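You operate a simulated robot arm through the tools that you are given. There is no shell and no other tool. Be economical: measure what you need, move in short steps, check, and stop when the job is done.

The job below is to be done with a simulated two-armed robot. You get a single attempt, and the scene is never put back.

JOB
On the dining table top, fold the teal hand towel in half, so that it is half as long.

Only the result counts: the job must be done as asked and must still hold three seconds after the hand-in. Knocking over, shifting, dropping, spilling or breaking anything else fails it. Flat cloth is picked up by pressing the open fingertips on it (5 to 10 N) and closing them slowly along it; thin cloth reads only 2 to 8 mm in the jaws.

ROBOT AND FRAMES
Two 7-joint arms with two-finger parallel grippers on one trunk, on a base that drives. Base frame: it is fixed to the floor where the robot stands at the start and does not move with it; the origin is under the middle of the robot, x ahead of it, y to its left, z up. Lengths are in m, angles in degrees, forces in N, time in s.
The left shoulder is at the start at [0.07, 0.134, 1.051], the right one opposite. Places, roughly: dining table [1, -0.1, 0.8]. Payload 1.57 kg a hand.
The tool frame of a hand sits at the grasp point between the pads (the TCP): z along the fingers, y along the line on which they close. The tips reach 0.03 m beyond it. Largest opening 0.08 m; finger width 0.017, thickness 0.012; the body of the gripper, 0.04 by 0.082 m, starts 0.08 m behind the TCP.
Orientation is that of the tool frame in the base frame, as a unit quaternion [x, y, z, w]. With the fingers straight down and closing along the base's y, the tool's x points along the base's -x, its y along +y and its z along -z.

CONTROLS
- The arms move only by the tool apply_moves. It takes "left_steps", "right_steps" or both (then of equal length, played together; a hand with none holds still); each is a list of rows, each an object of numbers (a shift or turn left out is 0, a gripper value left out holds the last): "tx", "ty", "tz": the shift along the base's x, y, z in units of 20 mm (1.0 is 20 mm); "wx", "wy", "wz": the turn, a rotation vector about the base's x, y, z in units of 6 degrees (1.0 is 6 degrees); "gripper": the gripper command, from -1 (shut) to 1 (fully open), values between in proportion. In form: [{"tx": .., "ty": .., "tz": .., "wx": .., "wy": .., "wz": .., "gripper": ..}, ...]. A call has 1 to 8 rows; each row shifts and turns the commanded pose from where the row before left it. A call with a number of a shift or a turn outside -1 to 1 is refused whole. A row lasts 0.2 s, in which the tool goes at most 0.05 m and 8.6 degrees; a call with a longer step from one row to the next is refused whole, and so is a gripper value outside its range. Where a pose cannot be reached the arm comes as near as it can. A force on the tool above 40 N (or 10 N above the force at the start of the call, whichever is more), or a blocked arm, ends the call early, and 0.2 s more pass. Each finger travels about 0.153 m/s and halts on what it meets, pressing with about 43 N; the grip force reading is that of the motor and also rises with nothing between the fingers. The clock runs only during rows and for 0.2 s after the last one: add rows that do not move to give the fingers time. The reply holds the time, the measured pose of the TCP, the force on the tool along the base axes, the opening and the grip force, in the units named above and with some noise.
- Cameras (640 x 400 px; columns grow to the right, rows downward): "scene" is now at [0.1377, -0.0137, 1.2715]; the picture's right is [-0.10, -0.99, 0.00], its down [-0.69, 0.07, -0.72] and it looks along [0.71, -0.07, -0.70] (base axes); focal length 287 px, centre (320, 200). "left" rides on the left gripper at [0.072, 0.007, -0.122] in its tool frame; the picture's right is [-0.09, 1.00, 0.00], its down [-0.84, -0.08, -0.54] and it looks along [-0.54, -0.05, 0.84] (tool axes); focal length 238 px, centre (320, 200). "right" rides on the right gripper at [0.072, -0.007, -0.122] in its tool frame; the picture's right is [0.09, 1.00, 0.00], its down [-0.84, 0.08, -0.54] and it looks along [-0.54, 0.05, 0.84] (tool axes); focal length 238 px, centre (320, 200). There is no depth. A picture from a camera that has moved, and an enlarged one, comes with that camera's place and axes in the base frame and with its lens. The place of the scene camera against the robot may be out by one fixed shift of up to 0.012 m in any direction.
- camera(camera): a new picture of that camera. No time passes.
- slide_trunk(by): slides the trunk up (or, below 0, down) by that many m; the arms and the scene camera ride with it, the base frame stays. It gives what a move gives, with no picture.
- roll_base(legs): drives the robot by 1 to 6 legs, each [ahead, left, turn to the left] in m, m and degrees, along the robot's own axes; the way and the turn of a leg run together, so that a leg with both is an arc; at most 1.5 m and 180 degrees a leg. The arms and the cameras ride along, it lands a little off, and it stops where it bumps. It gives what a move gives.
- turn_head(pan, tilt): turns the head with the scene camera to pan (to the left, within 86 degrees either way) and tilt (down, from -29 to 69), counted from straight ahead of the robot. It gives what a move gives.
- inspect(camera, box): a new picture of the part [left, top, right, bottom] of that camera's present view, enlarged. No time passes.
- job_done(): hands the job in; it is judged then, once.

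Work in short steps. Places have to be worked out from the pictures, the camera data and where the tool is seen: move nearer, look again, correct. Check each grasp and each placing, and mend what went wrong. You have 120 turns and 92 pictures in all, those below and enlarged ones among them. Open the grippers and draw the arms clear of the work before you hand the job in, unless the task says otherwise; then end with one line.

The tools are called after ">>>" as name(argument=value, ...) on one line, values as JSON. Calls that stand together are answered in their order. apply_moves: Moves the arms, as the interface text tells. Its arguments: {"type":"object","properties":{"left_steps":{"type":"array"},"right_steps":{"type":"array"}},"required":[]} The other tools are called the same way: slide_trunk (by) slides the trunk up or down; roll_base (legs) drives the base; turn_head (pan, tilt) turns the head that bears the scene camera; camera (camera) takes a picture; inspect (camera, box) takes an enlarged picture of a part of a camera's view; job_done () hands the job in.

At the start:

```text
clock: 0.0
left_ee_pos: [0.5003, 0.2264, 0.9734]
left_orientation: [-0.001, 1.0, 0.0, 0.0]
left_force: [-0.2, 0.1, 0.0]
left_width: 0.08
left_finger_force: 0.1
right_ee_pos: [0.409, -0.1264, 0.9283]
right_orientation: [0.0, 1.0, 0.0, 0.0]
right_force: [0.4, 0.3, 0.1]
right_width: 0.0801
right_finger_force: 0.0
trunk travel left (down, up): [-0.625, 0.315]
robot x, y, heading: [-0.0002, 0.0006, 0.0]
head pan, tilt: [-5.9, 44.3]
```

scene: 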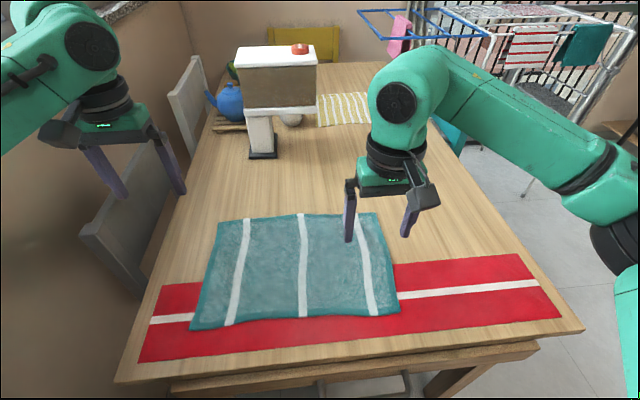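
right: 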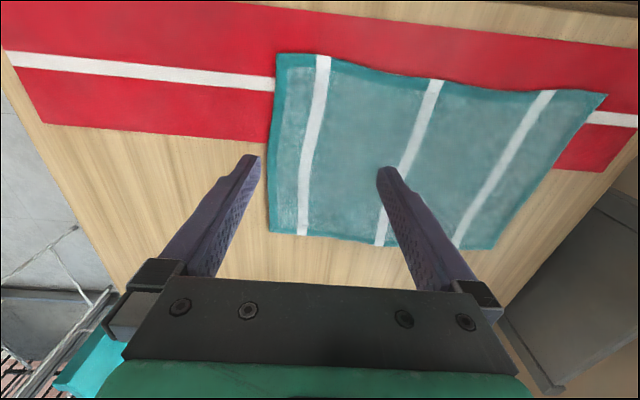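
left: 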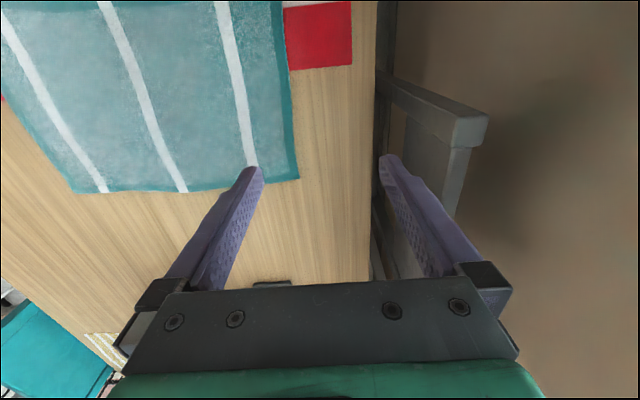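

The towel's long side runs along y (about 0.42 m, y −0.21 to +0.21) and x runs from about 0.38 to 0.655. I plan to carry the right edge over onto the left edge with both hands, so first I look down to see how much room the base has at the table.

>>> turn_head(pan=0, tilt=69)

>>> camera(camera="scene")

```text
clock: 0.9
left_ee_pos: [0.4995, 0.2261, 0.9725]
left_orientation: [0.0, 1.0, 0.0, -0.001]
left_force: [0.0, 0.9, 0.0]
left_width: 0.0801
left_finger_force: 0.2
right_ee_pos: [0.4096, -0.1267, 0.9298]
right_orientation: [-0.001, 1.0, 0.0, 0.0]
right_force: [-0.6, -0.1, -0.5]
right_width: 0.0799
right_finger_force: 0.0
trunk travel left (down, up): [-0.625, 0.315]
robot x, y, heading: [0.0026, 0.0032, 0.1]
head pan, tilt: [0.0, 68.8]
```

```text
88 pictures are left
camera scene: at [0.1122, -0.0053, 1.2416], right [0.0, -1.0, 0.0], down [-0.93, 0.0, -0.36], along [0.36, 0.0, -0.93], focal length 287 px, centre (320, 200)
```

scene: 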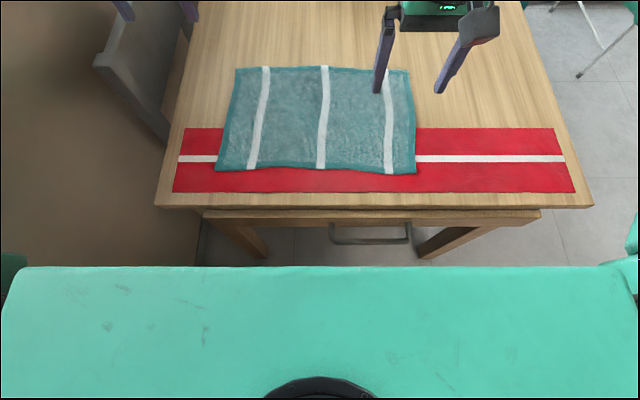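

The view confirms the towel corners: right edge near (0.385,−0.205) and (0.66,−0.222), left edge near (0.39,0.217) and (0.67,0.202). The trunk front is about 0.16 m from the table edge, so I drive a little ahead and to the right for reach.

>>> roll_base(legs=[[0.0, -0.12, 0], [0.08, 0, 0]])

>>> camera(camera="scene")

```text
clock: 2.8
left_ee_pos: [0.5789, 0.1059, 0.974]
left_orientation: [0.0, 1.0, 0.0, 0.0]
left_force: [0.3, -0.4, 0.0]
left_width: 0.0801
left_finger_force: 0.0
right_ee_pos: [0.4895, -0.2494, 0.9291]
right_orientation: [0.001, 1.0, 0.0, 0.0]
right_force: [-0.4, 0.5, -0.5]
right_width: 0.0801
right_finger_force: 0.0
trunk travel left (down, up): [-0.625, 0.315]
robot x, y, heading: [0.0767, -0.1219, -0.1]
head pan, tilt: [0.0, 68.8]
```

```text
87 pictures are left
camera scene: at [0.192, -0.1262, 1.2416], right [0.0, -1.0, 0.0], down [-0.93, 0.0, -0.36], along [0.36, 0.0, -0.93], focal length 287 px, centre (320, 200)
```

scene: 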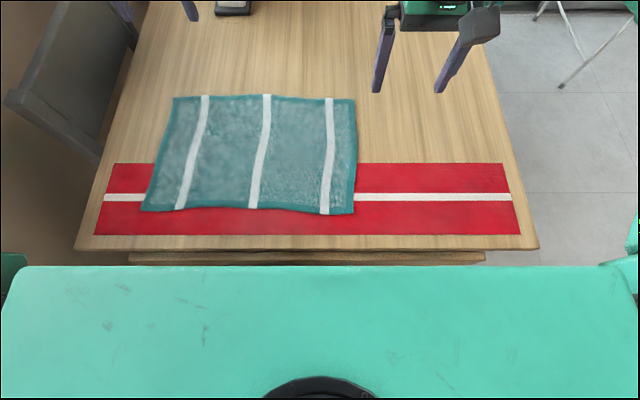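

Two views put the cloth higher than assumed, at z≈0.76, giving towel x 0.355–0.60 and y −0.19 to +0.18. I bring the right hand over the near-right corner and the left hand toward the far-right corner, with the fingers part-closed.

>>> apply_moves(right_steps=[{"tx": -0.69, "ty": 0.5, "tz": -0.5, "gripper": -0.1}, {"tx": -0.69, "ty": 0.5, "tz": -0.5}, {"tx": -0.69, "ty": 0.5, "tz": -0.5}, {"tx": -0.69, "ty": 0.5, "tz": -0.5}, {"tx": -0.69, "ty": 0.5, "tz": -0.5}, {"tx": -0.69, "ty": 0.5, "tz": -0.5}, {"tx": -0.69, "ty": 0.5, "tz": -0.5}, {"tx": -0.69, "ty": 0.5, "tz": -0.5}], left_steps=[{"ty": -1, "gripper": -0.1}, {"ty": -1}, {"ty": -1}, {"ty": -1}, {"ty": -1}, {"ty": -1}, {"ty": -1}, {"ty": -1}])

>>> apply_moves(left_steps=[{"ty": -0.9}, {"ty": -0.9, "tz": -0.5}, {"ty": -0.9, "tz": -0.8}, {"ty": -0.9, "tz": -0.8}, {"ty": -0.9, "tz": -0.8}, {"ty": -0.9, "tz": -0.8}, {"ty": -0.6, "tz": -0.8}, {"tz": -0.8}])

>>> camera(camera="scene")

>>> camera(camera="right")

>>> camera(camera="left")

```text
clock: 4.6
left_ee_pos: [0.5799, -0.0558, 0.9735]
left_orientation: [0.0, 1.0, 0.0, 0.0]
left_force: [0.4, 0.0, -1.0]
left_width: 0.036
left_finger_force: 0.0
right_ee_pos: [0.3798, -0.1685, 0.8488]
right_orientation: [0.001, 1.0, 0.0, 0.0]
right_force: [0.3, -0.3, 0.9]
right_width: 0.0358
right_finger_force: 0.0
trunk travel left (down, up): [-0.625, 0.315]
robot x, y, heading: [0.0811, -0.121, -0.1]
head pan, tilt: [0.0, 68.8]
```

```text
clock: 6.4
left_ee_pos: [0.5803, -0.1745, 0.8664]
left_orientation: [0.0, 1.0, 0.0, 0.001]
left_force: [0.5, 0.8, 0.3]
left_width: 0.0361
left_finger_force: 0.0
right_ee_pos: [0.3811, -0.1684, 0.8495]
right_orientation: [0.001, 1.0, -0.001, 0.0]
right_force: [0.2, -0.6, 0.9]
right_width: 0.036
right_finger_force: 0.1
trunk travel left (down, up): [-0.625, 0.315]
robot x, y, heading: [0.0817, -0.123, -0.0]
head pan, tilt: [0.0, 68.8]
```

```text
86 pictures are left
camera scene: at [0.1922, -0.1255, 1.2416], right [0.0, -1.0, 0.0], down [-0.93, 0.0, -0.36], along [0.36, 0.0, -0.93], focal length 287 px, centre (320, 200)
```

scene: 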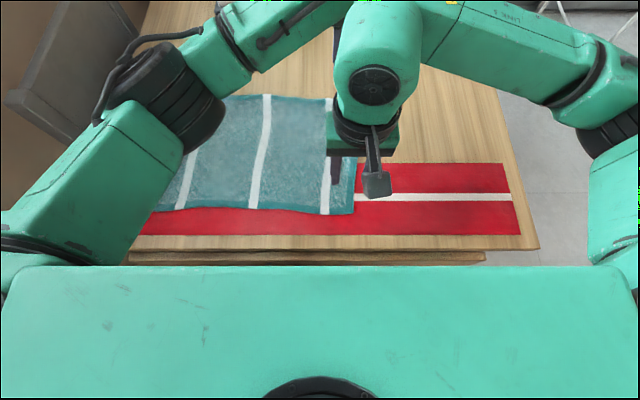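

```text
85 pictures are left
camera right: at [0.3086, -0.1745, 0.9721], right [-0.09, 1.0, 0.0], down [0.84, 0.08, 0.54], along [0.54, 0.05, -0.84], focal length 238 px, centre (320, 200)
```

right: 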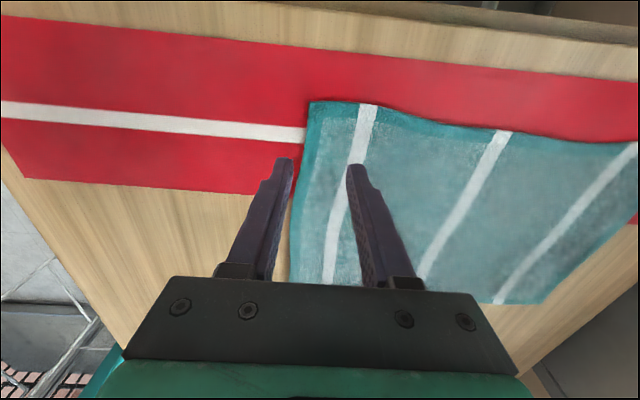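

```text
84 pictures are left
camera left: at [0.5075, -0.1678, 0.9875], right [0.09, 1.0, 0.0], down [0.84, -0.08, 0.54], along [0.54, -0.05, -0.84], focal length 238 px, centre (320, 200)
```

left: 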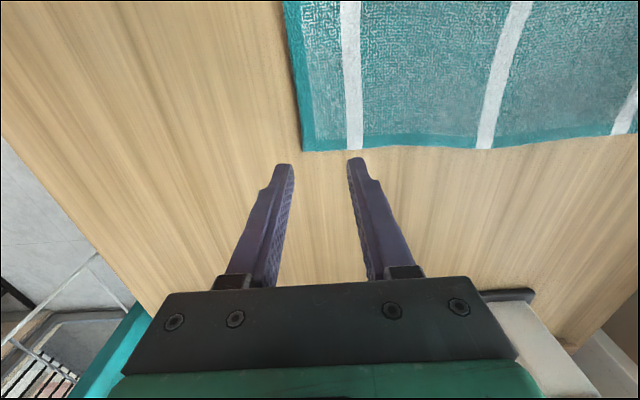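

The wrist views put the corners at about (0.347,−0.179) near and (0.593,−0.192) far. I shift both hands so that both fingers land on cloth just inside the edge, then go down to just above it.

>>> apply_moves(right_steps=[{"tx": -0.5, "ty": 1.0}, {"tz": -0.7}, {"tz": -0.7}, {"tz": -0.5}, {}], left_steps=[{"tx": -0.4, "ty": 0.85}, {"tz": -0.9}, {"tz": -0.9}, {"tz": -0.9}, {}])

>>> camera(camera="right")

>>> camera(camera="left")

```text
clock: 7.6
left_ee_pos: [0.5716, -0.157, 0.8141]
left_orientation: [0.0, 1.0, 0.0, 0.0]
left_force: [-0.4, -0.5, -0.3]
left_width: 0.0359
left_finger_force: 0.1
right_ee_pos: [0.3698, -0.1484, 0.8105]
right_orientation: [0.0, 1.0, 0.0, 0.0]
right_force: [-0.1, -0.4, -0.1]
right_width: 0.0358
right_finger_force: 0.1
trunk travel left (down, up): [-0.625, 0.315]
robot x, y, heading: [0.0824, -0.1192, -0.1]
head pan, tilt: [0.0, 68.8]
```

```text
83 pictures are left
camera right: at [0.2981, -0.1551, 0.9334], right [-0.09, 1.0, 0.0], down [0.84, 0.08, 0.54], along [0.54, 0.05, -0.84], focal length 238 px, centre (320, 200)
```

right: 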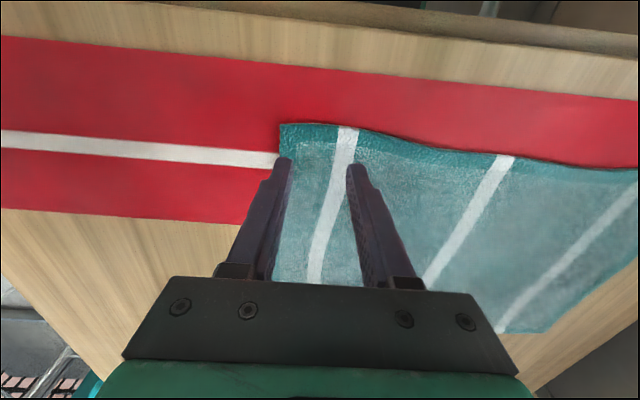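

```text
82 pictures are left
camera left: at [0.4986, -0.1511, 0.934], right [0.09, 1.0, 0.0], down [0.84, -0.08, 0.54], along [0.54, -0.05, -0.84], focal length 238 px, centre (320, 200)
```

left: 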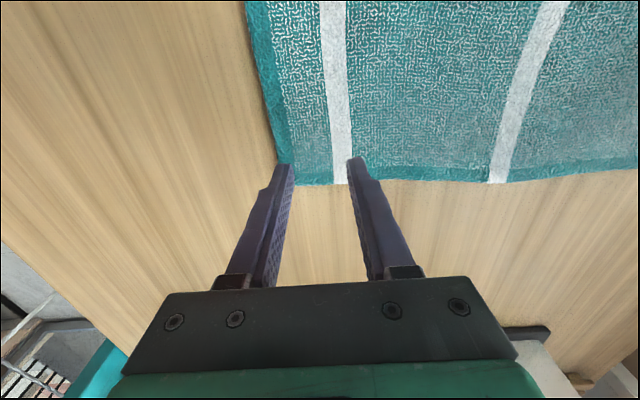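

Both hands line up. I lower slowly to find contact.

>>> apply_moves(right_steps=[{"ty": 0.25, "tz": -0.2}, {"tz": -0.2}, {}], left_steps=[{"tz": -0.2}, {"tz": -0.2}, {}])

>>> apply_moves(right_steps=[{"tz": -0.2}, {}], left_steps=[{"tz": -0.2}, {}])

```text
clock: 8.4
left_ee_pos: [0.572, -0.1568, 0.8051]
left_orientation: [0.0, 1.0, -0.001, 0.0]
left_force: [0.6, 0.2, -0.2]
left_width: 0.0357
left_finger_force: 0.0
right_ee_pos: [0.3691, -0.1441, 0.8034]
right_orientation: [0.0, 1.0, -0.001, 0.0]
right_force: [0.0, 0.3, 0.6]
right_width: 0.0361
right_finger_force: 0.1
trunk travel left (down, up): [-0.625, 0.315]
robot x, y, heading: [0.0807, -0.1183, -0.3]
head pan, tilt: [0.0, 68.8]
```

```text
clock: 9.0
left_ee_pos: [0.5712, -0.1576, 0.8009]
left_orientation: [0.0, 1.0, -0.001, 0.0]
left_force: [1.0, 0.1, -0.2]
left_width: 0.0359
left_finger_force: 0.2
right_ee_pos: [0.37, -0.1433, 0.7994]
right_orientation: [0.0, 1.0, 0.0, 0.0]
right_force: [-0.1, 0.5, -0.7]
right_width: 0.0359
right_finger_force: 0.0
trunk travel left (down, up): [-0.625, 0.315]
robot x, y, heading: [0.0783, -0.1225, 0.0]
head pan, tilt: [0.0, 68.8]
```

No contact yet at z≈0.80, so I keep going down.

>>> apply_moves(right_steps=[{"tz": -0.15}, {"tz": -0.15}, {}], left_steps=[{"tz": -0.15}, {"tz": -0.15}, {}])

>>> apply_moves(right_steps=[{"tz": -0.1}, {}], left_steps=[{"tz": -0.1}, {}])

>>> apply_moves(right_steps=[{"tz": -0.1}, {}], left_steps=[{"tz": -0.1}, {}])

```text
clock: 9.8
left_ee_pos: [0.572, -0.1565, 0.7955]
left_orientation: [0.0, 1.0, 0.0, 0.0]
left_force: [0.3, 0.3, 0.7]
left_width: 0.036
left_finger_force: 0.0
right_ee_pos: [0.3712, -0.1429, 0.7934]
right_orientation: [0.001, 1.0, 0.0, 0.0]
right_force: [0.5, -0.2, 0.3]
right_width: 0.0359
right_finger_force: 0.0
trunk travel left (down, up): [-0.625, 0.315]
robot x, y, heading: [0.0767, -0.1171, -0.1]
head pan, tilt: [0.0, 68.8]
```

```text
clock: 10.4
left_ee_pos: [0.5717, -0.1561, 0.7944]
left_orientation: [-0.001, 1.0, 0.0, -0.001]
left_force: [-0.5, -0.6, -0.2]
left_width: 0.0358
left_finger_force: 0.1
right_ee_pos: [0.3698, -0.1434, 0.7903]
right_orientation: [0.001, 1.0, 0.0, 0.0]
right_force: [0.3, 0.3, 0.3]
right_width: 0.0359
right_finger_force: 0.0
trunk travel left (down, up): [-0.625, 0.315]
robot x, y, heading: [0.0813, -0.1202, -0.1]
head pan, tilt: [0.0, 68.8]
```

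```text
clock: 11.0
left_ee_pos: [0.5708, -0.1578, 0.7906]
left_orientation: [0.001, 1.0, -0.001, 0.0]
left_force: [0.0, 0.0, -1.0]
left_width: 0.0361
left_finger_force: 0.1
right_ee_pos: [0.3694, -0.1437, 0.7891]
right_orientation: [0.001, 1.0, 0.0, 0.0]
right_force: [0.0, -0.4, 0.3]
right_width: 0.0361
right_finger_force: 0.0
trunk travel left (down, up): [-0.625, 0.315]
robot x, y, heading: [0.0827, -0.1217, 0.4]
head pan, tilt: [0.0, 68.8]
```

Still free. Further down in small steps, with a look from the left wrist to judge the gap.

>>> apply_moves(right_steps=[{"tz": -0.15}, {"tz": -0.15}, {}], left_steps=[{"tz": -0.15}, {"tz": -0.15}, {}])

>>> camera(camera="left")

>>> camera(camera="right")

```text
clock: 11.8
left_ee_pos: [0.5715, -0.1566, 0.786]
left_orientation: [0.001, 1.0, -0.001, 0.001]
left_force: [0.7, 0.3, -0.3]
left_width: 0.036
left_finger_force: 0.1
right_ee_pos: [0.3691, -0.144, 0.783]
right_orientation: [0.002, 1.0, 0.0, 0.0]
right_force: [0.0, 0.0, 4.9]
right_width: 0.0361
right_finger_force: 0.1
trunk travel left (down, up): [-0.625, 0.315]
robot x, y, heading: [0.0832, -0.1196, 0.1]
head pan, tilt: [0.0, 68.8]
```

```text
81 pictures are left
camera left: at [0.4991, -0.1505, 0.9066], right [0.09, 1.0, 0.0], down [0.84, -0.08, 0.54], along [0.54, -0.05, -0.84], focal length 238 px, centre (320, 200)
```

left: 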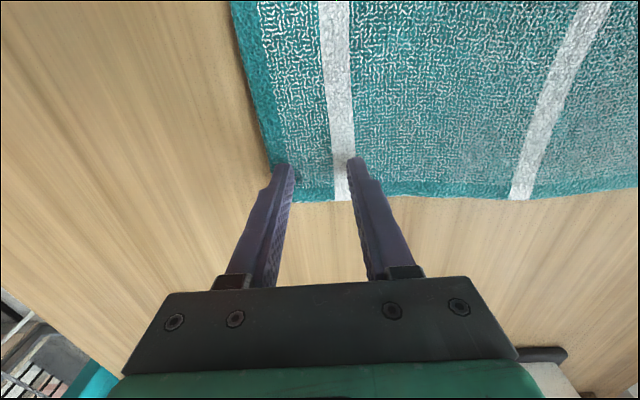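

```text
80 pictures are left
camera right: at [0.2977, -0.1501, 0.9065], right [-0.09, 1.0, 0.0], down [0.84, 0.08, 0.54], along [0.54, 0.05, -0.84], focal length 238 px, centre (320, 200)
```

right: 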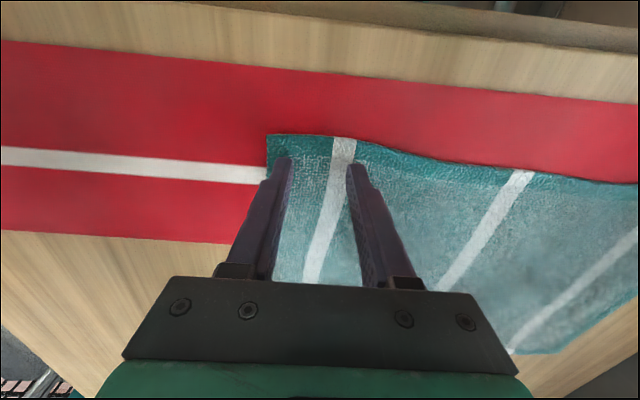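

The right hand has contact at 4.9 N, with tips at z≈0.753. I lower the left hand a bit more.

>>> apply_moves(left_steps=[{"tz": -0.12}, {}])

>>> apply_moves(left_steps=[{"tz": -0.1}, {}])

```text
clock: 12.4
left_ee_pos: [0.5718, -0.157, 0.784]
left_orientation: [0.0, 1.0, -0.001, 0.001]
left_force: [0.0, -0.3, 5.2]
left_width: 0.0361
left_finger_force: 0.1
right_ee_pos: [0.3689, -0.1441, 0.7848]
right_orientation: [0.002, 1.0, 0.0, 0.0]
right_force: [1.1, 0.6, 5.2]
right_width: 0.0357
right_finger_force: 0.0
trunk travel left (down, up): [-0.625, 0.315]
robot x, y, heading: [0.08, -0.1208, -0.1]
head pan, tilt: [0.0, 68.8]
```

```text
clock: 13.0
left_ee_pos: [0.5709, -0.1586, 0.7826]
left_orientation: [0.0, 1.0, -0.001, 0.002]
left_force: [3.0, 0.0, 13.2]
left_width: 0.0359
left_finger_force: 0.1
right_ee_pos: [0.3685, -0.1428, 0.7833]
right_orientation: [0.002, 1.0, 0.0, 0.001]
right_force: [1.7, -1.0, 3.4]
right_width: 0.0358
right_finger_force: 0.0
trunk travel left (down, up): [-0.625, 0.315]
robot x, y, heading: [0.079, -0.1187, -0.3]
head pan, tilt: [0.0, 68.8]
```

Left reads 13 N and right about 4 N. I trim both to roughly 7 N and close the fingers slowly along the cloth.

>>> apply_moves(left_steps=[{"tz": -0.0, "gripper": -0.1}, {"tz": 0.07, "gripper": -0.22}, {"gripper": -0.34}, {"gripper": -0.46}, {"gripper": -0.58}, {"gripper": -0.7}, {"gripper": -0.8}, {"gripper": -0.88}], right_steps=[{"tz": -0.03, "gripper": -0.1}, {"gripper": -0.22}, {"gripper": -0.34}, {"gripper": -0.46}, {"gripper": -0.58}, {"gripper": -0.7}, {"gripper": -0.8}, {"gripper": -0.88}])

>>> apply_moves(left_steps=[{"gripper": -0.94}, {"gripper": -1}, {}, {}], right_steps=[{"gripper": -0.94}, {"gripper": -1}, {}, {}])

>>> camera(camera="left")

>>> camera(camera="right")

```text
clock: 14.8
left_ee_pos: [0.5699, -0.1573, 0.7839]
left_orientation: [0.0, 1.0, 0.0, 0.0]
left_force: [-0.5, -0.7, 6.7]
left_width: 0.0098
left_finger_force: 2.6
right_ee_pos: [0.3683, -0.1437, 0.7831]
right_orientation: [0.001, 1.0, 0.0, 0.002]
right_force: [1.6, 0.2, 10.9]
right_width: 0.0069
right_finger_force: 0.8
trunk travel left (down, up): [-0.625, 0.315]
robot x, y, heading: [0.0788, -0.1169, -0.1]
head pan, tilt: [0.0, 68.8]
```

```text
clock: 15.8
left_ee_pos: [0.5701, -0.1568, 0.783]
left_orientation: [0.0, 1.0, -0.001, 0.001]
left_force: [-0.5, 0.7, 5.6]
left_width: 0.0047
left_finger_force: 25.4
right_ee_pos: [0.3698, -0.1429, 0.7833]
right_orientation: [0.001, 1.0, 0.0, 0.0]
right_force: [1.0, -0.3, 14.0]
right_width: 0.0047
right_finger_force: 25.0
trunk travel left (down, up): [-0.625, 0.315]
robot x, y, heading: [0.078, -0.1187, -0.1]
head pan, tilt: [0.0, 68.8]
```

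```text
79 pictures are left
camera left: at [0.4977, -0.1505, 0.9044], right [0.09, 1.0, 0.0], down [0.84, -0.08, 0.54], along [0.54, -0.05, -0.84], focal length 238 px, centre (320, 200)
```

left: 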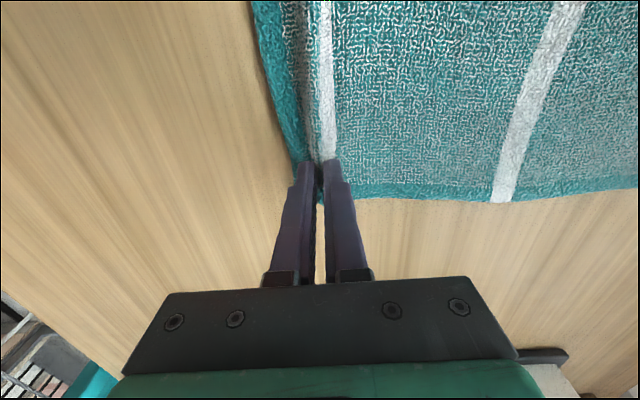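

```text
78 pictures are left
camera right: at [0.2966, -0.15, 0.9061], right [-0.09, 1.0, 0.0], down [0.84, 0.08, 0.54], along [0.54, 0.05, -0.84], focal length 238 px, centre (320, 200)
```

right: 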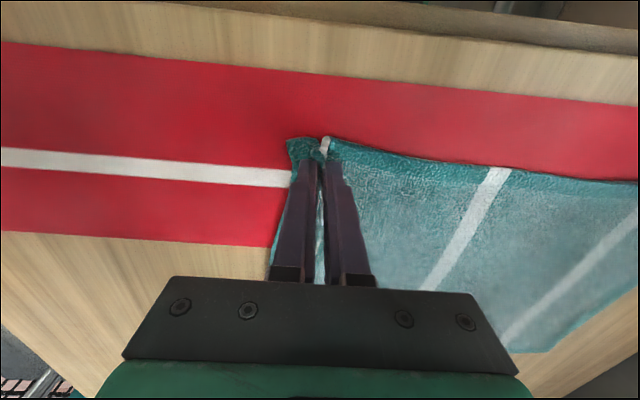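

Both hands hold a pinched ridge of cloth reading 4.7 mm. I lift 5 cm together and check that the cloth follows and the runner stays put.

>>> apply_moves(left_steps=[{"tz": 0.4}, {"tz": 0.7}, {"tz": 0.7}, {"tz": 0.7}, {}], right_steps=[{"tz": 0.4}, {"tz": 0.7}, {"tz": 0.7}, {"tz": 0.7}, {}])

>>> camera(camera="left")

>>> camera(camera="right")

>>> camera(camera="scene")

```text
clock: 17.0
left_ee_pos: [0.5707, -0.158, 0.8312]
left_orientation: [0.0, 1.0, 0.001, -0.001]
left_force: [0.0, -0.5, -0.1]
left_width: 0.0043
left_finger_force: 24.7
right_ee_pos: [0.3698, -0.1437, 0.8327]
right_orientation: [0.002, 1.0, 0.0, 0.0]
right_force: [0.3, -0.1, 0.2]
right_width: 0.0043
right_finger_force: 25.3
trunk travel left (down, up): [-0.625, 0.315]
robot x, y, heading: [0.0781, -0.1172, -0.2]
head pan, tilt: [0.0, 68.8]
```

```text
77 pictures are left
camera left: at [0.499, -0.1511, 0.9531], right [0.09, 1.0, 0.0], down [0.84, -0.08, 0.54], along [0.54, -0.05, -0.84], focal length 238 px, centre (320, 200)
```

left: 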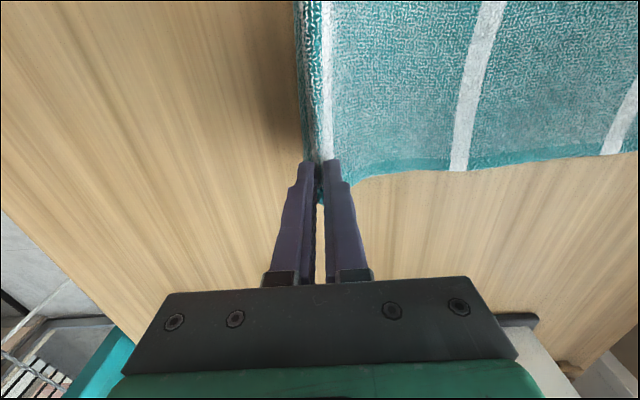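

```text
76 pictures are left
camera right: at [0.2978, -0.1504, 0.9558], right [-0.09, 1.0, 0.0], down [0.84, 0.08, 0.54], along [0.54, 0.05, -0.84], focal length 238 px, centre (320, 200)
```

right: 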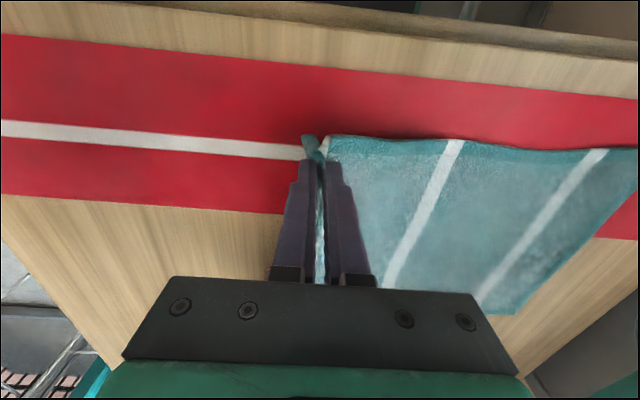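

```text
75 pictures are left
camera scene: at [0.1921, -0.126, 1.2416], right [0.0, -1.0, 0.0], down [-0.93, 0.0, -0.36], along [0.36, 0.0, -0.93], focal length 287 px, centre (320, 200)
```

scene: 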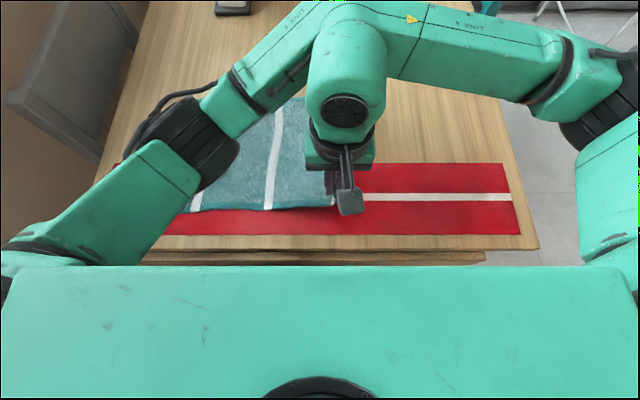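

Both corners are held and the runner hasn't moved. I'll carry the edge across in an arc about y≈0, sharing the travel between arms and base so the arms stay clear of each other: up and left first, then roll the base 0.09 m left.

>>> apply_moves(left_steps=[{"tz": 0.6, "ty": 0.5}, {"tz": 0.6, "ty": 0.5}, {"tz": 0.6, "ty": 0.5}, {"tz": 0.6, "ty": 0.5}, {}], right_steps=[{"tz": 0.6, "ty": 0.5}, {"tz": 0.6, "ty": 0.5}, {"tz": 0.6, "ty": 0.5}, {"tz": 0.6, "ty": 0.5}, {}])

>>> roll_base(legs=[[0, 0.09, 0]])

>>> camera(camera="scene")

>>> camera(camera="left")

>>> camera(camera="right")

```text
clock: 18.2
left_ee_pos: [0.5718, -0.1177, 0.88]
left_orientation: [0.0, 1.0, 0.001, -0.001]
left_force: [-0.5, -0.1, 0.5]
left_width: 0.0045
left_finger_force: 25.1
right_ee_pos: [0.3692, -0.1039, 0.88]
right_orientation: [0.0, 1.0, 0.0, 0.0]
right_force: [0.6, 0.3, -0.2]
right_width: 0.0043
right_finger_force: 25.0
trunk travel left (down, up): [-0.625, 0.315]
robot x, y, heading: [0.0806, -0.1201, -0.1]
head pan, tilt: [0.0, 68.8]
```

```text
clock: 19.3
left_ee_pos: [0.5718, -0.0279, 0.8801]
left_orientation: [-0.001, 1.0, -0.001, 0.001]
left_force: [-0.4, -0.2, 0.7]
left_width: 0.0046
left_finger_force: 25.7
right_ee_pos: [0.3681, -0.0144, 0.8801]
right_orientation: [0.001, 1.0, 0.0, 0.0]
right_force: [1.2, -0.5, -0.1]
right_width: 0.0042
right_finger_force: 24.7
trunk travel left (down, up): [-0.625, 0.315]
robot x, y, heading: [0.085, -0.0331, -0.2]
head pan, tilt: [0.0, 68.8]
```

```text
74 pictures are left
camera scene: at [0.1922, -0.036, 1.2416], right [0.0, -1.0, 0.0], down [-0.93, 0.0, -0.36], along [0.36, 0.0, -0.93], focal length 287 px, centre (320, 200)
```

scene: 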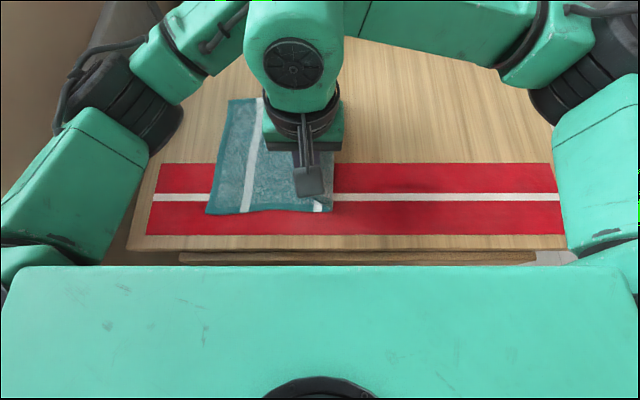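

```text
73 pictures are left
camera left: at [0.4991, -0.0209, 1.0013], right [0.09, 1.0, 0.0], down [0.84, -0.08, 0.54], along [0.54, -0.05, -0.84], focal length 238 px, centre (320, 200)
```

left: 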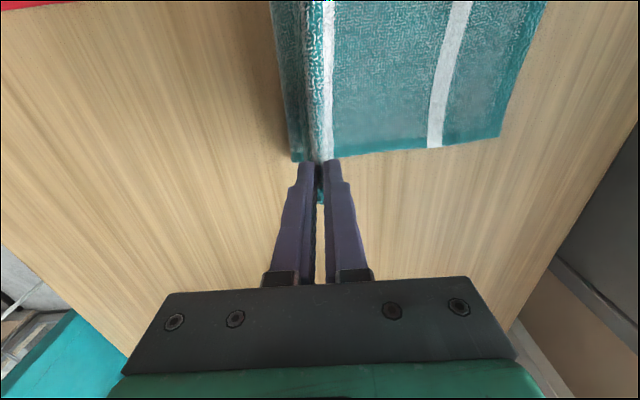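

```text
72 pictures are left
camera right: at [0.2976, -0.0208, 1.0035], right [-0.09, 1.0, 0.0], down [0.84, 0.08, 0.54], along [0.54, 0.05, -0.84], focal length 238 px, centre (320, 200)
```

right: 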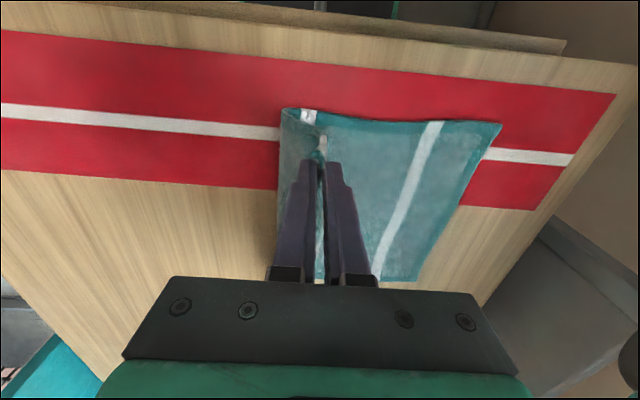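

The fold is forming evenly. I continue the arc, bringing the arms left and slightly down, then roll the base another 0.07 m.

>>> apply_moves(left_steps=[{"ty": 0.6}, {"tz": -0.2, "ty": 0.6}, {"tz": -0.4, "ty": 0.6}, {"tz": -0.4, "ty": 0.6}, {}], right_steps=[{"ty": 0.6}, {"tz": -0.2, "ty": 0.6}, {"tz": -0.4, "ty": 0.6}, {"tz": -0.4, "ty": 0.6}, {}])

>>> roll_base(legs=[[0, 0.06, 0]])

>>> camera(camera="scene")

>>> camera(camera="left")

>>> camera(camera="right")

```text
clock: 20.5
left_ee_pos: [0.5707, 0.0195, 0.8611]
left_orientation: [0.001, 1.0, 0.0, 0.0]
left_force: [-1.1, 0.7, -0.4]
left_width: 0.0045
left_finger_force: 25.1
right_ee_pos: [0.3689, 0.033, 0.8594]
right_orientation: [0.001, 1.0, 0.0, 0.001]
right_force: [1.2, -0.6, -0.2]
right_width: 0.0043
right_finger_force: 25.2
trunk travel left (down, up): [-0.625, 0.315]
robot x, y, heading: [0.0784, -0.0296, -0.1]
head pan, tilt: [0.0, 68.8]
```

```text
clock: 21.5
left_ee_pos: [0.5709, 0.0808, 0.8598]
left_orientation: [0.001, 1.0, -0.001, 0.0]
left_force: [-0.8, -0.6, 0.1]
left_width: 0.0045
left_finger_force: 25.0
right_ee_pos: [0.3684, 0.0922, 0.8602]
right_orientation: [0.001, 1.0, 0.001, 0.0]
right_force: [1.1, 0.4, 0.3]
right_width: 0.0043
right_finger_force: 25.2
trunk travel left (down, up): [-0.625, 0.315]
robot x, y, heading: [0.0805, 0.0303, -0.1]
head pan, tilt: [0.0, 68.8]
```

```text
71 pictures are left
camera scene: at [0.1922, 0.0241, 1.2416], right [0.0, -1.0, 0.0], down [-0.93, 0.0, -0.36], along [0.36, 0.0, -0.93], focal length 287 px, centre (320, 200)
```

scene: 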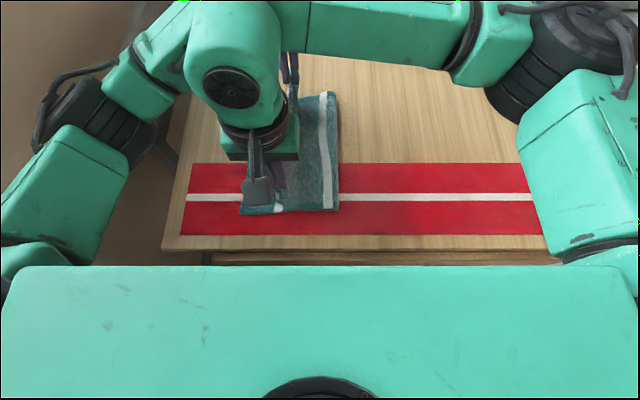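

```text
70 pictures are left
camera left: at [0.4995, 0.087, 0.9816], right [0.09, 1.0, 0.0], down [0.84, -0.08, 0.54], along [0.54, -0.05, -0.84], focal length 238 px, centre (320, 200)
```

left: 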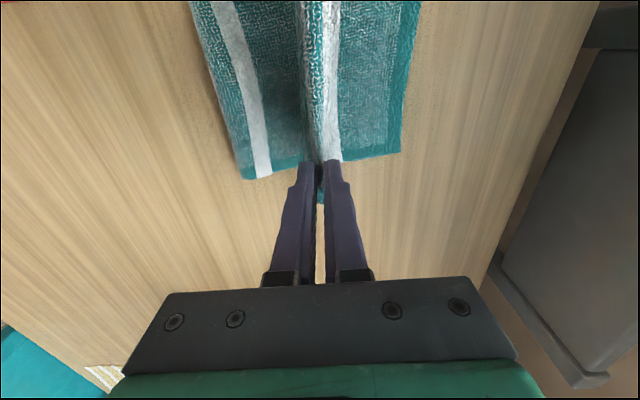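

```text
69 pictures are left
camera right: at [0.2969, 0.0868, 0.9829], right [-0.09, 1.0, 0.0], down [0.84, 0.08, 0.54], along [0.54, 0.05, -0.84], focal length 238 px, centre (320, 200)
```

right: 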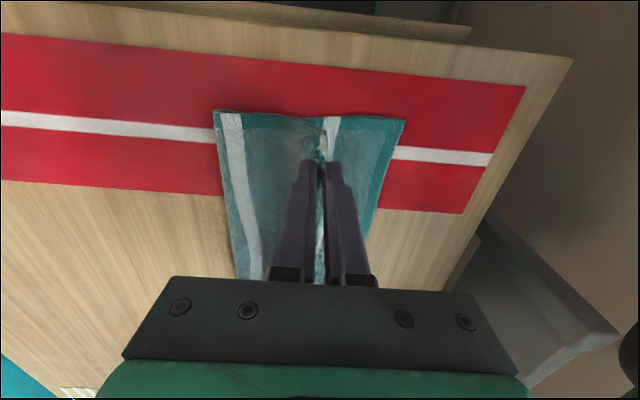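

The fold line is at y≈−0.003 and the lower layer's left edge at y≈0.16–0.17. I bring the held edge down onto the left edge.

>>> apply_moves(left_steps=[{"tz": -0.4, "ty": 0.6}, {"tz": -0.5, "ty": 0.6}, {"tz": -0.6, "ty": 0.5}, {"tz": -0.6, "ty": 0.3}, {"tz": -0.6, "ty": 0.2}, {"tz": -0.3}, {}], right_steps=[{"tz": -0.4, "ty": 0.5}, {"tz": -0.5, "ty": 0.5}, {"tz": -0.6, "ty": 0.4}, {"tz": -0.6, "ty": 0.2}, {"tz": -0.6, "ty": 0.1}, {"tz": -0.3}, {}])

>>> camera(camera="left")

>>> camera(camera="right")

```text
clock: 23.1
left_ee_pos: [0.571, 0.1233, 0.7989]
left_orientation: [-0.001, 1.0, -0.001, 0.0]
left_force: [0.1, 0.5, -0.2]
left_width: 0.0044
left_finger_force: 25.5
right_ee_pos: [0.3685, 0.1271, 0.7983]
right_orientation: [0.001, 1.0, 0.0, -0.001]
right_force: [0.6, 0.8, -0.4]
right_width: 0.0045
right_finger_force: 25.0
trunk travel left (down, up): [-0.625, 0.315]
robot x, y, heading: [0.0805, 0.0311, 0.1]
head pan, tilt: [0.0, 68.8]
```

```text
68 pictures are left
camera left: at [0.4994, 0.1308, 0.9212], right [0.09, 1.0, 0.0], down [0.84, -0.08, 0.54], along [0.54, -0.05, -0.84], focal length 238 px, centre (320, 200)
```

left: 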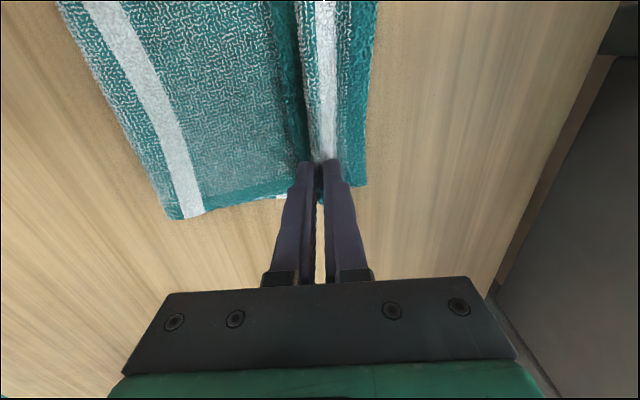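

```text
67 pictures are left
camera right: at [0.2972, 0.1208, 0.9226], right [-0.09, 1.0, 0.0], down [0.84, 0.08, 0.54], along [0.54, 0.05, -0.84], focal length 238 px, centre (320, 200)
```

right: 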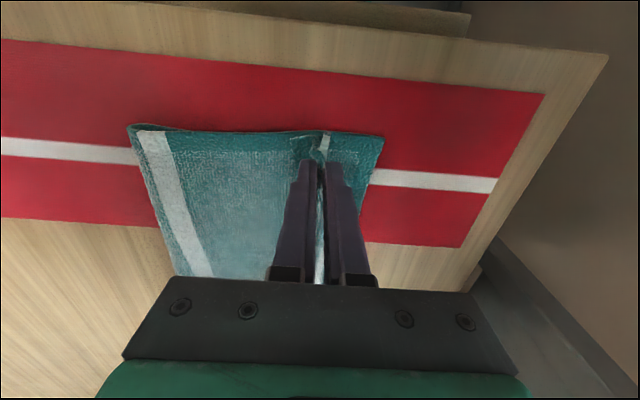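

The held ridge sits about 3 cm inside the lower left edge, with the fold still near y=0. I lower a touch more, open the fingers modestly and rise straight up.

>>> apply_moves(left_steps=[{"tz": -0.3}, {"gripper": -0.8}, {"gripper": -0.6}, {"gripper": -0.4}, {}, {"tz": 0.5}, {"tz": 1}, {"tz": 1}], right_steps=[{"tz": -0.2}, {"gripper": -0.8}, {"gripper": -0.6}, {"gripper": -0.4}, {}, {"tz": 0.5}, {"tz": 1}, {"tz": 1}])

>>> camera(camera="left")

>>> camera(camera="right")

```text
clock: 24.9
left_ee_pos: [0.5708, 0.123, 0.8446]
left_orientation: [-0.001, 1.0, 0.0, 0.0]
left_force: [-0.2, 0.1, 0.4]
left_width: 0.0242
left_finger_force: 0.0
right_ee_pos: [0.3686, 0.1269, 0.8447]
right_orientation: [0.001, 1.0, -0.001, 0.0]
right_force: [-0.5, 0.0, 0.4]
right_width: 0.0239
right_finger_force: 0.0
trunk travel left (down, up): [-0.625, 0.315]
robot x, y, heading: [0.0817, 0.0303, -0.2]
head pan, tilt: [0.0, 68.8]
```

```text
66 pictures are left
camera left: at [0.4992, 0.1307, 0.9658], right [0.09, 1.0, 0.0], down [0.84, -0.08, 0.54], along [0.54, -0.05, -0.84], focal length 238 px, centre (320, 200)
```

left: 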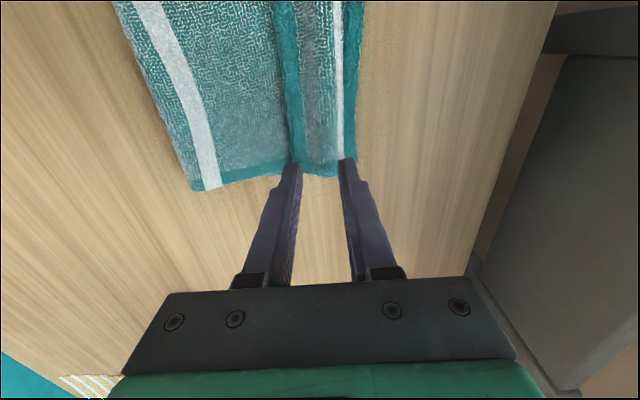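

```text
65 pictures are left
camera right: at [0.2968, 0.1206, 0.9685], right [-0.09, 1.0, 0.0], down [0.84, 0.08, 0.54], along [0.54, 0.05, -0.84], focal length 238 px, centre (320, 200)
```

right: 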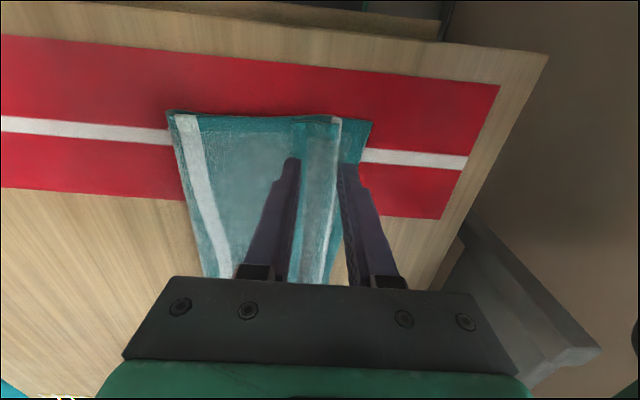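

The last 4–5 cm strip has turned back on top, with its edge at y≈0.095–0.105 and the crease at y≈0.145. I'll close the fingers, drop them behind that strip's edge and brush it over toward +y.

>>> apply_moves(left_steps=[{"ty": -0.9, "gripper": -1}, {"ty": -0.9}, {"ty": -0.9, "tz": -0.5}, {"tz": -0.9}, {"tz": -0.9}, {"tz": -0.35}, {}], right_steps=[{"ty": -0.9, "gripper": -1}, {"ty": -0.9}, {"ty": -0.9, "tz": -0.5}, {"tz": -0.9}, {"tz": -0.9}, {"tz": -0.35}, {}])

>>> camera(camera="left")

>>> camera(camera="right")

```text
clock: 26.5
left_ee_pos: [0.5707, 0.0691, 0.7907]
left_orientation: [0.001, 1.0, 0.0, 0.001]
left_force: [-0.6, 0.1, -0.2]
left_width: 0.0003
left_finger_force: 20.9
right_ee_pos: [0.3682, 0.0728, 0.7926]
right_orientation: [0.001, 1.0, -0.001, 0.0]
right_force: [0.0, 0.7, -0.1]
right_width: 0.0
right_finger_force: 21.6
trunk travel left (down, up): [-0.625, 0.315]
robot x, y, heading: [0.0793, 0.0261, -0.2]
head pan, tilt: [0.0, 68.8]
```

```text
64 pictures are left
camera left: at [0.4996, 0.0765, 0.9121], right [0.09, 1.0, 0.0], down [0.84, -0.08, 0.54], along [0.54, -0.05, -0.84], focal length 238 px, centre (320, 200)
```

left: 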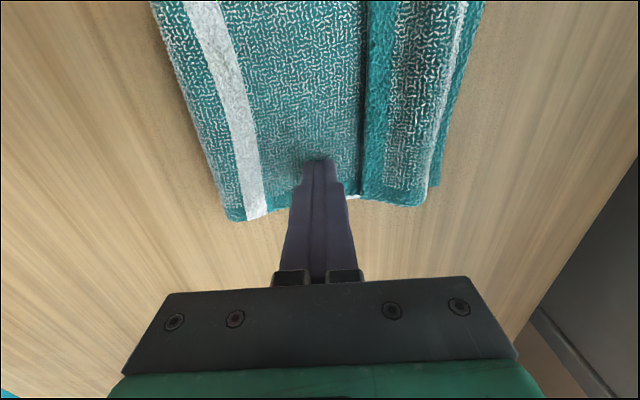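

```text
63 pictures are left
camera right: at [0.2969, 0.0667, 0.9156], right [-0.09, 1.0, 0.0], down [0.84, 0.08, 0.54], along [0.54, 0.05, -0.84], focal length 238 px, centre (320, 200)
```

right: 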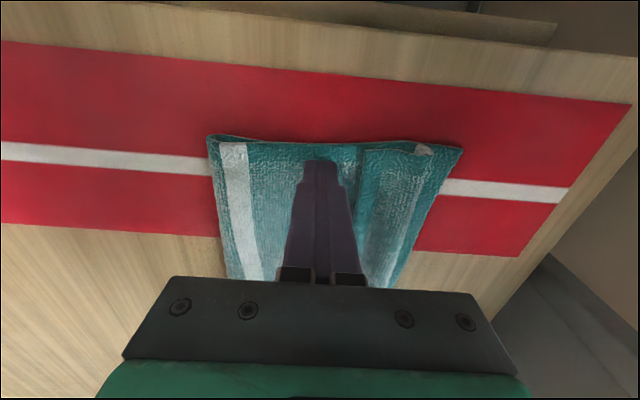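

Both closed tips stand just behind the strip. I lower to light contact and brush toward +y.

>>> apply_moves(left_steps=[{"tz": -0.15}, {}], right_steps=[{"tz": -0.2}, {}])

>>> apply_moves(left_steps=[{"ty": 0.4}, {"ty": 0.4}, {"ty": 0.4}, {}], right_steps=[{"ty": 0.4}, {"ty": 0.4}, {"ty": 0.4}, {}])

>>> camera(camera="left")

>>> camera(camera="right")

```text
clock: 27.1
left_ee_pos: [0.5715, 0.0709, 0.7885]
left_orientation: [0.001, 1.0, -0.001, 0.0]
left_force: [-0.3, 0.1, 0.6]
left_width: 0.0
left_finger_force: 21.6
right_ee_pos: [0.369, 0.0728, 0.7886]
right_orientation: [0.001, 1.0, 0.0, 0.0]
right_force: [0.6, -0.6, 0.9]
right_width: 0.0002
right_finger_force: 21.4
trunk travel left (down, up): [-0.625, 0.315]
robot x, y, heading: [0.0784, 0.0334, -0.2]
head pan, tilt: [0.0, 68.8]
```

```text
clock: 28.1
left_ee_pos: [0.572, 0.0937, 0.7884]
left_orientation: [0.0, 1.0, 0.0, -0.001]
left_force: [-0.4, 0.0, 0.6]
left_width: 0.0
left_finger_force: 21.1
right_ee_pos: [0.3681, 0.0962, 0.7885]
right_orientation: [0.0, 1.0, 0.0, 0.0]
right_force: [1.1, 0.4, -0.1]
right_width: 0.0001
right_finger_force: 21.3
trunk travel left (down, up): [-0.625, 0.315]
robot x, y, heading: [0.0789, 0.03, -0.2]
head pan, tilt: [0.0, 68.8]
```

```text
62 pictures are left
camera left: at [0.4992, 0.1006, 0.9097], right [0.09, 1.0, 0.0], down [0.84, -0.08, 0.54], along [0.54, -0.05, -0.84], focal length 238 px, centre (320, 200)
```

left: 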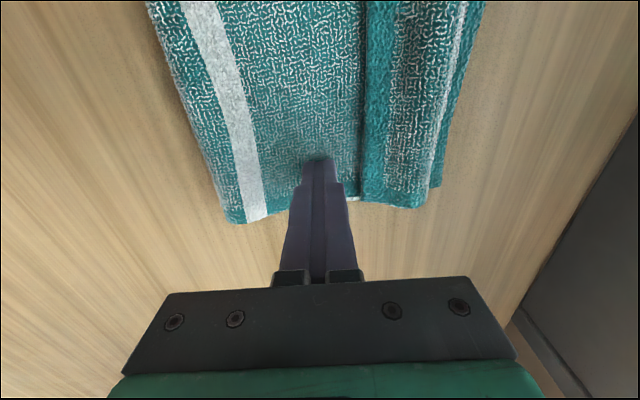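

```text
61 pictures are left
camera right: at [0.2967, 0.0901, 0.9121], right [-0.09, 1.0, 0.0], down [0.84, 0.08, 0.54], along [0.54, 0.05, -0.84], focal length 238 px, centre (320, 200)
```

right: 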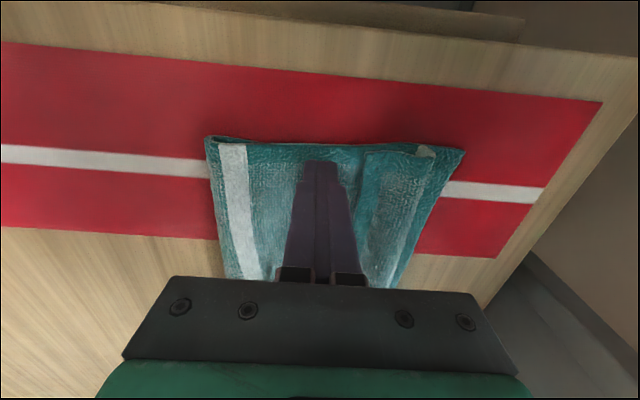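

The whole towel slid 2.4 cm along with the tips, so the contact was too firm. I slide it back the same way, then try the brush 3 mm higher.

>>> apply_moves(left_steps=[{"ty": -0.4}, {"ty": -0.4}, {"ty": -0.4}, {"tz": 0.12}, {"ty": 0.5}, {"ty": 0.5}, {}], right_steps=[{"ty": -0.4}, {"ty": -0.4}, {"ty": -0.4}, {"tz": 0.12}, {"ty": 0.5}, {"ty": 0.5}, {}])

>>> camera(camera="left")

>>> camera(camera="right")

```text
clock: 29.7
left_ee_pos: [0.5715, 0.0883, 0.7912]
left_orientation: [0.001, 1.0, 0.0, -0.001]
left_force: [0.4, -0.6, -0.3]
left_width: 0.0
left_finger_force: 21.4
right_ee_pos: [0.3685, 0.0926, 0.792]
right_orientation: [0.002, 1.0, 0.0, 0.001]
right_force: [1.3, -0.7, -0.8]
right_width: 0.0
right_finger_force: 21.4
trunk travel left (down, up): [-0.625, 0.315]
robot x, y, heading: [0.0813, 0.0293, -0.3]
head pan, tilt: [0.0, 68.8]
```

```text
60 pictures are left
camera left: at [0.4996, 0.0961, 0.9119], right [0.09, 1.0, 0.0], down [0.84, -0.08, 0.54], along [0.54, -0.05, -0.84], focal length 238 px, centre (320, 200)
```

left: 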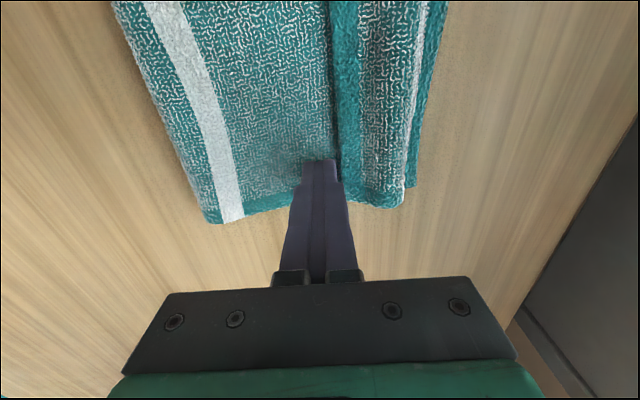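

```text
59 pictures are left
camera right: at [0.2972, 0.0865, 0.9148], right [-0.09, 1.0, 0.0], down [0.84, 0.07, 0.54], along [0.54, 0.05, -0.84], focal length 238 px, centre (320, 200)
```

right: 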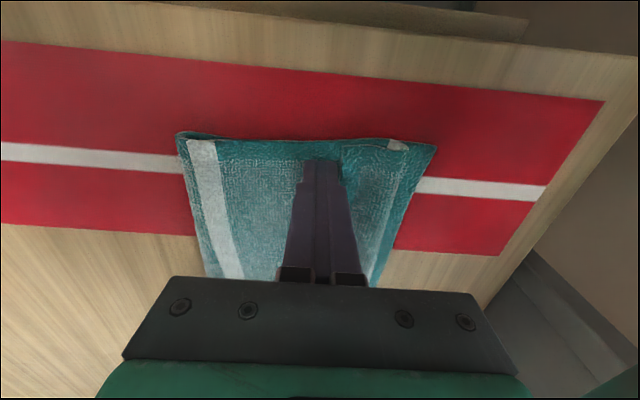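

Now the tips move relative to the cloth and reach the strip's edge. I continue 2.5 cm more.

>>> apply_moves(left_steps=[{"ty": 0.4}, {"ty": 0.4}, {"ty": 0.4}, {}], right_steps=[{"ty": 0.4}, {"ty": 0.4}, {"ty": 0.4}, {}])

>>> camera(camera="left")

>>> camera(camera="right")

```text
clock: 30.7
left_ee_pos: [0.5722, 0.1138, 0.7922]
left_orientation: [-0.001, 1.0, 0.0, 0.0]
left_force: [0.1, -0.3, 0.5]
left_width: 0.0001
left_finger_force: 21.2
right_ee_pos: [0.3684, 0.1163, 0.7919]
right_orientation: [0.001, 1.0, 0.0, 0.0]
right_force: [0.3, -1.3, 0.1]
right_width: 0.0001
right_finger_force: 21.2
trunk travel left (down, up): [-0.625, 0.315]
robot x, y, heading: [0.0821, 0.0288, -0.3]
head pan, tilt: [0.0, 68.8]
```

```text
58 pictures are left
camera left: at [0.5, 0.1207, 0.9119], right [0.09, 1.0, 0.0], down [0.84, -0.08, 0.54], along [0.54, -0.05, -0.84], focal length 238 px, centre (320, 200)
```

left: 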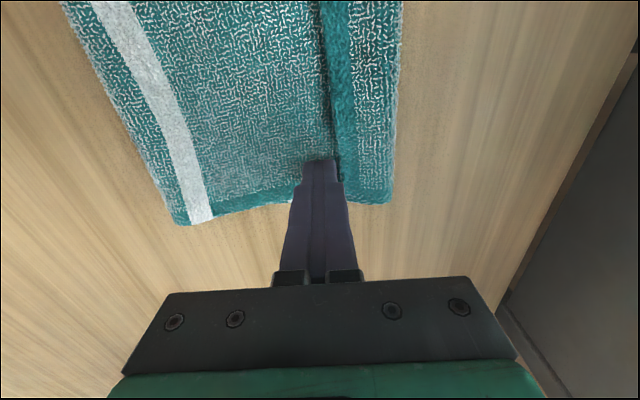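

```text
57 pictures are left
camera right: at [0.297, 0.1104, 0.9144], right [-0.09, 1.0, 0.0], down [0.84, 0.08, 0.54], along [0.54, 0.05, -0.84], focal length 238 px, centre (320, 200)
```

right: 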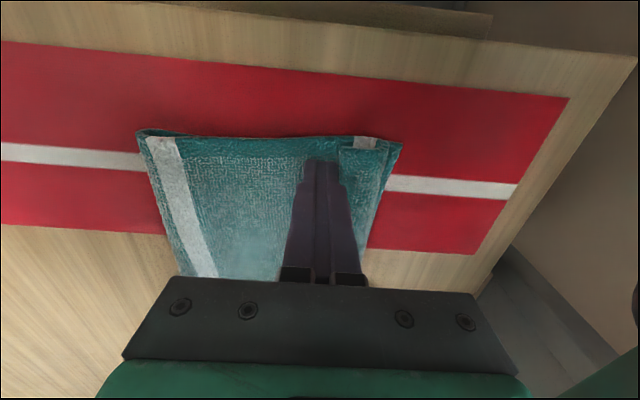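

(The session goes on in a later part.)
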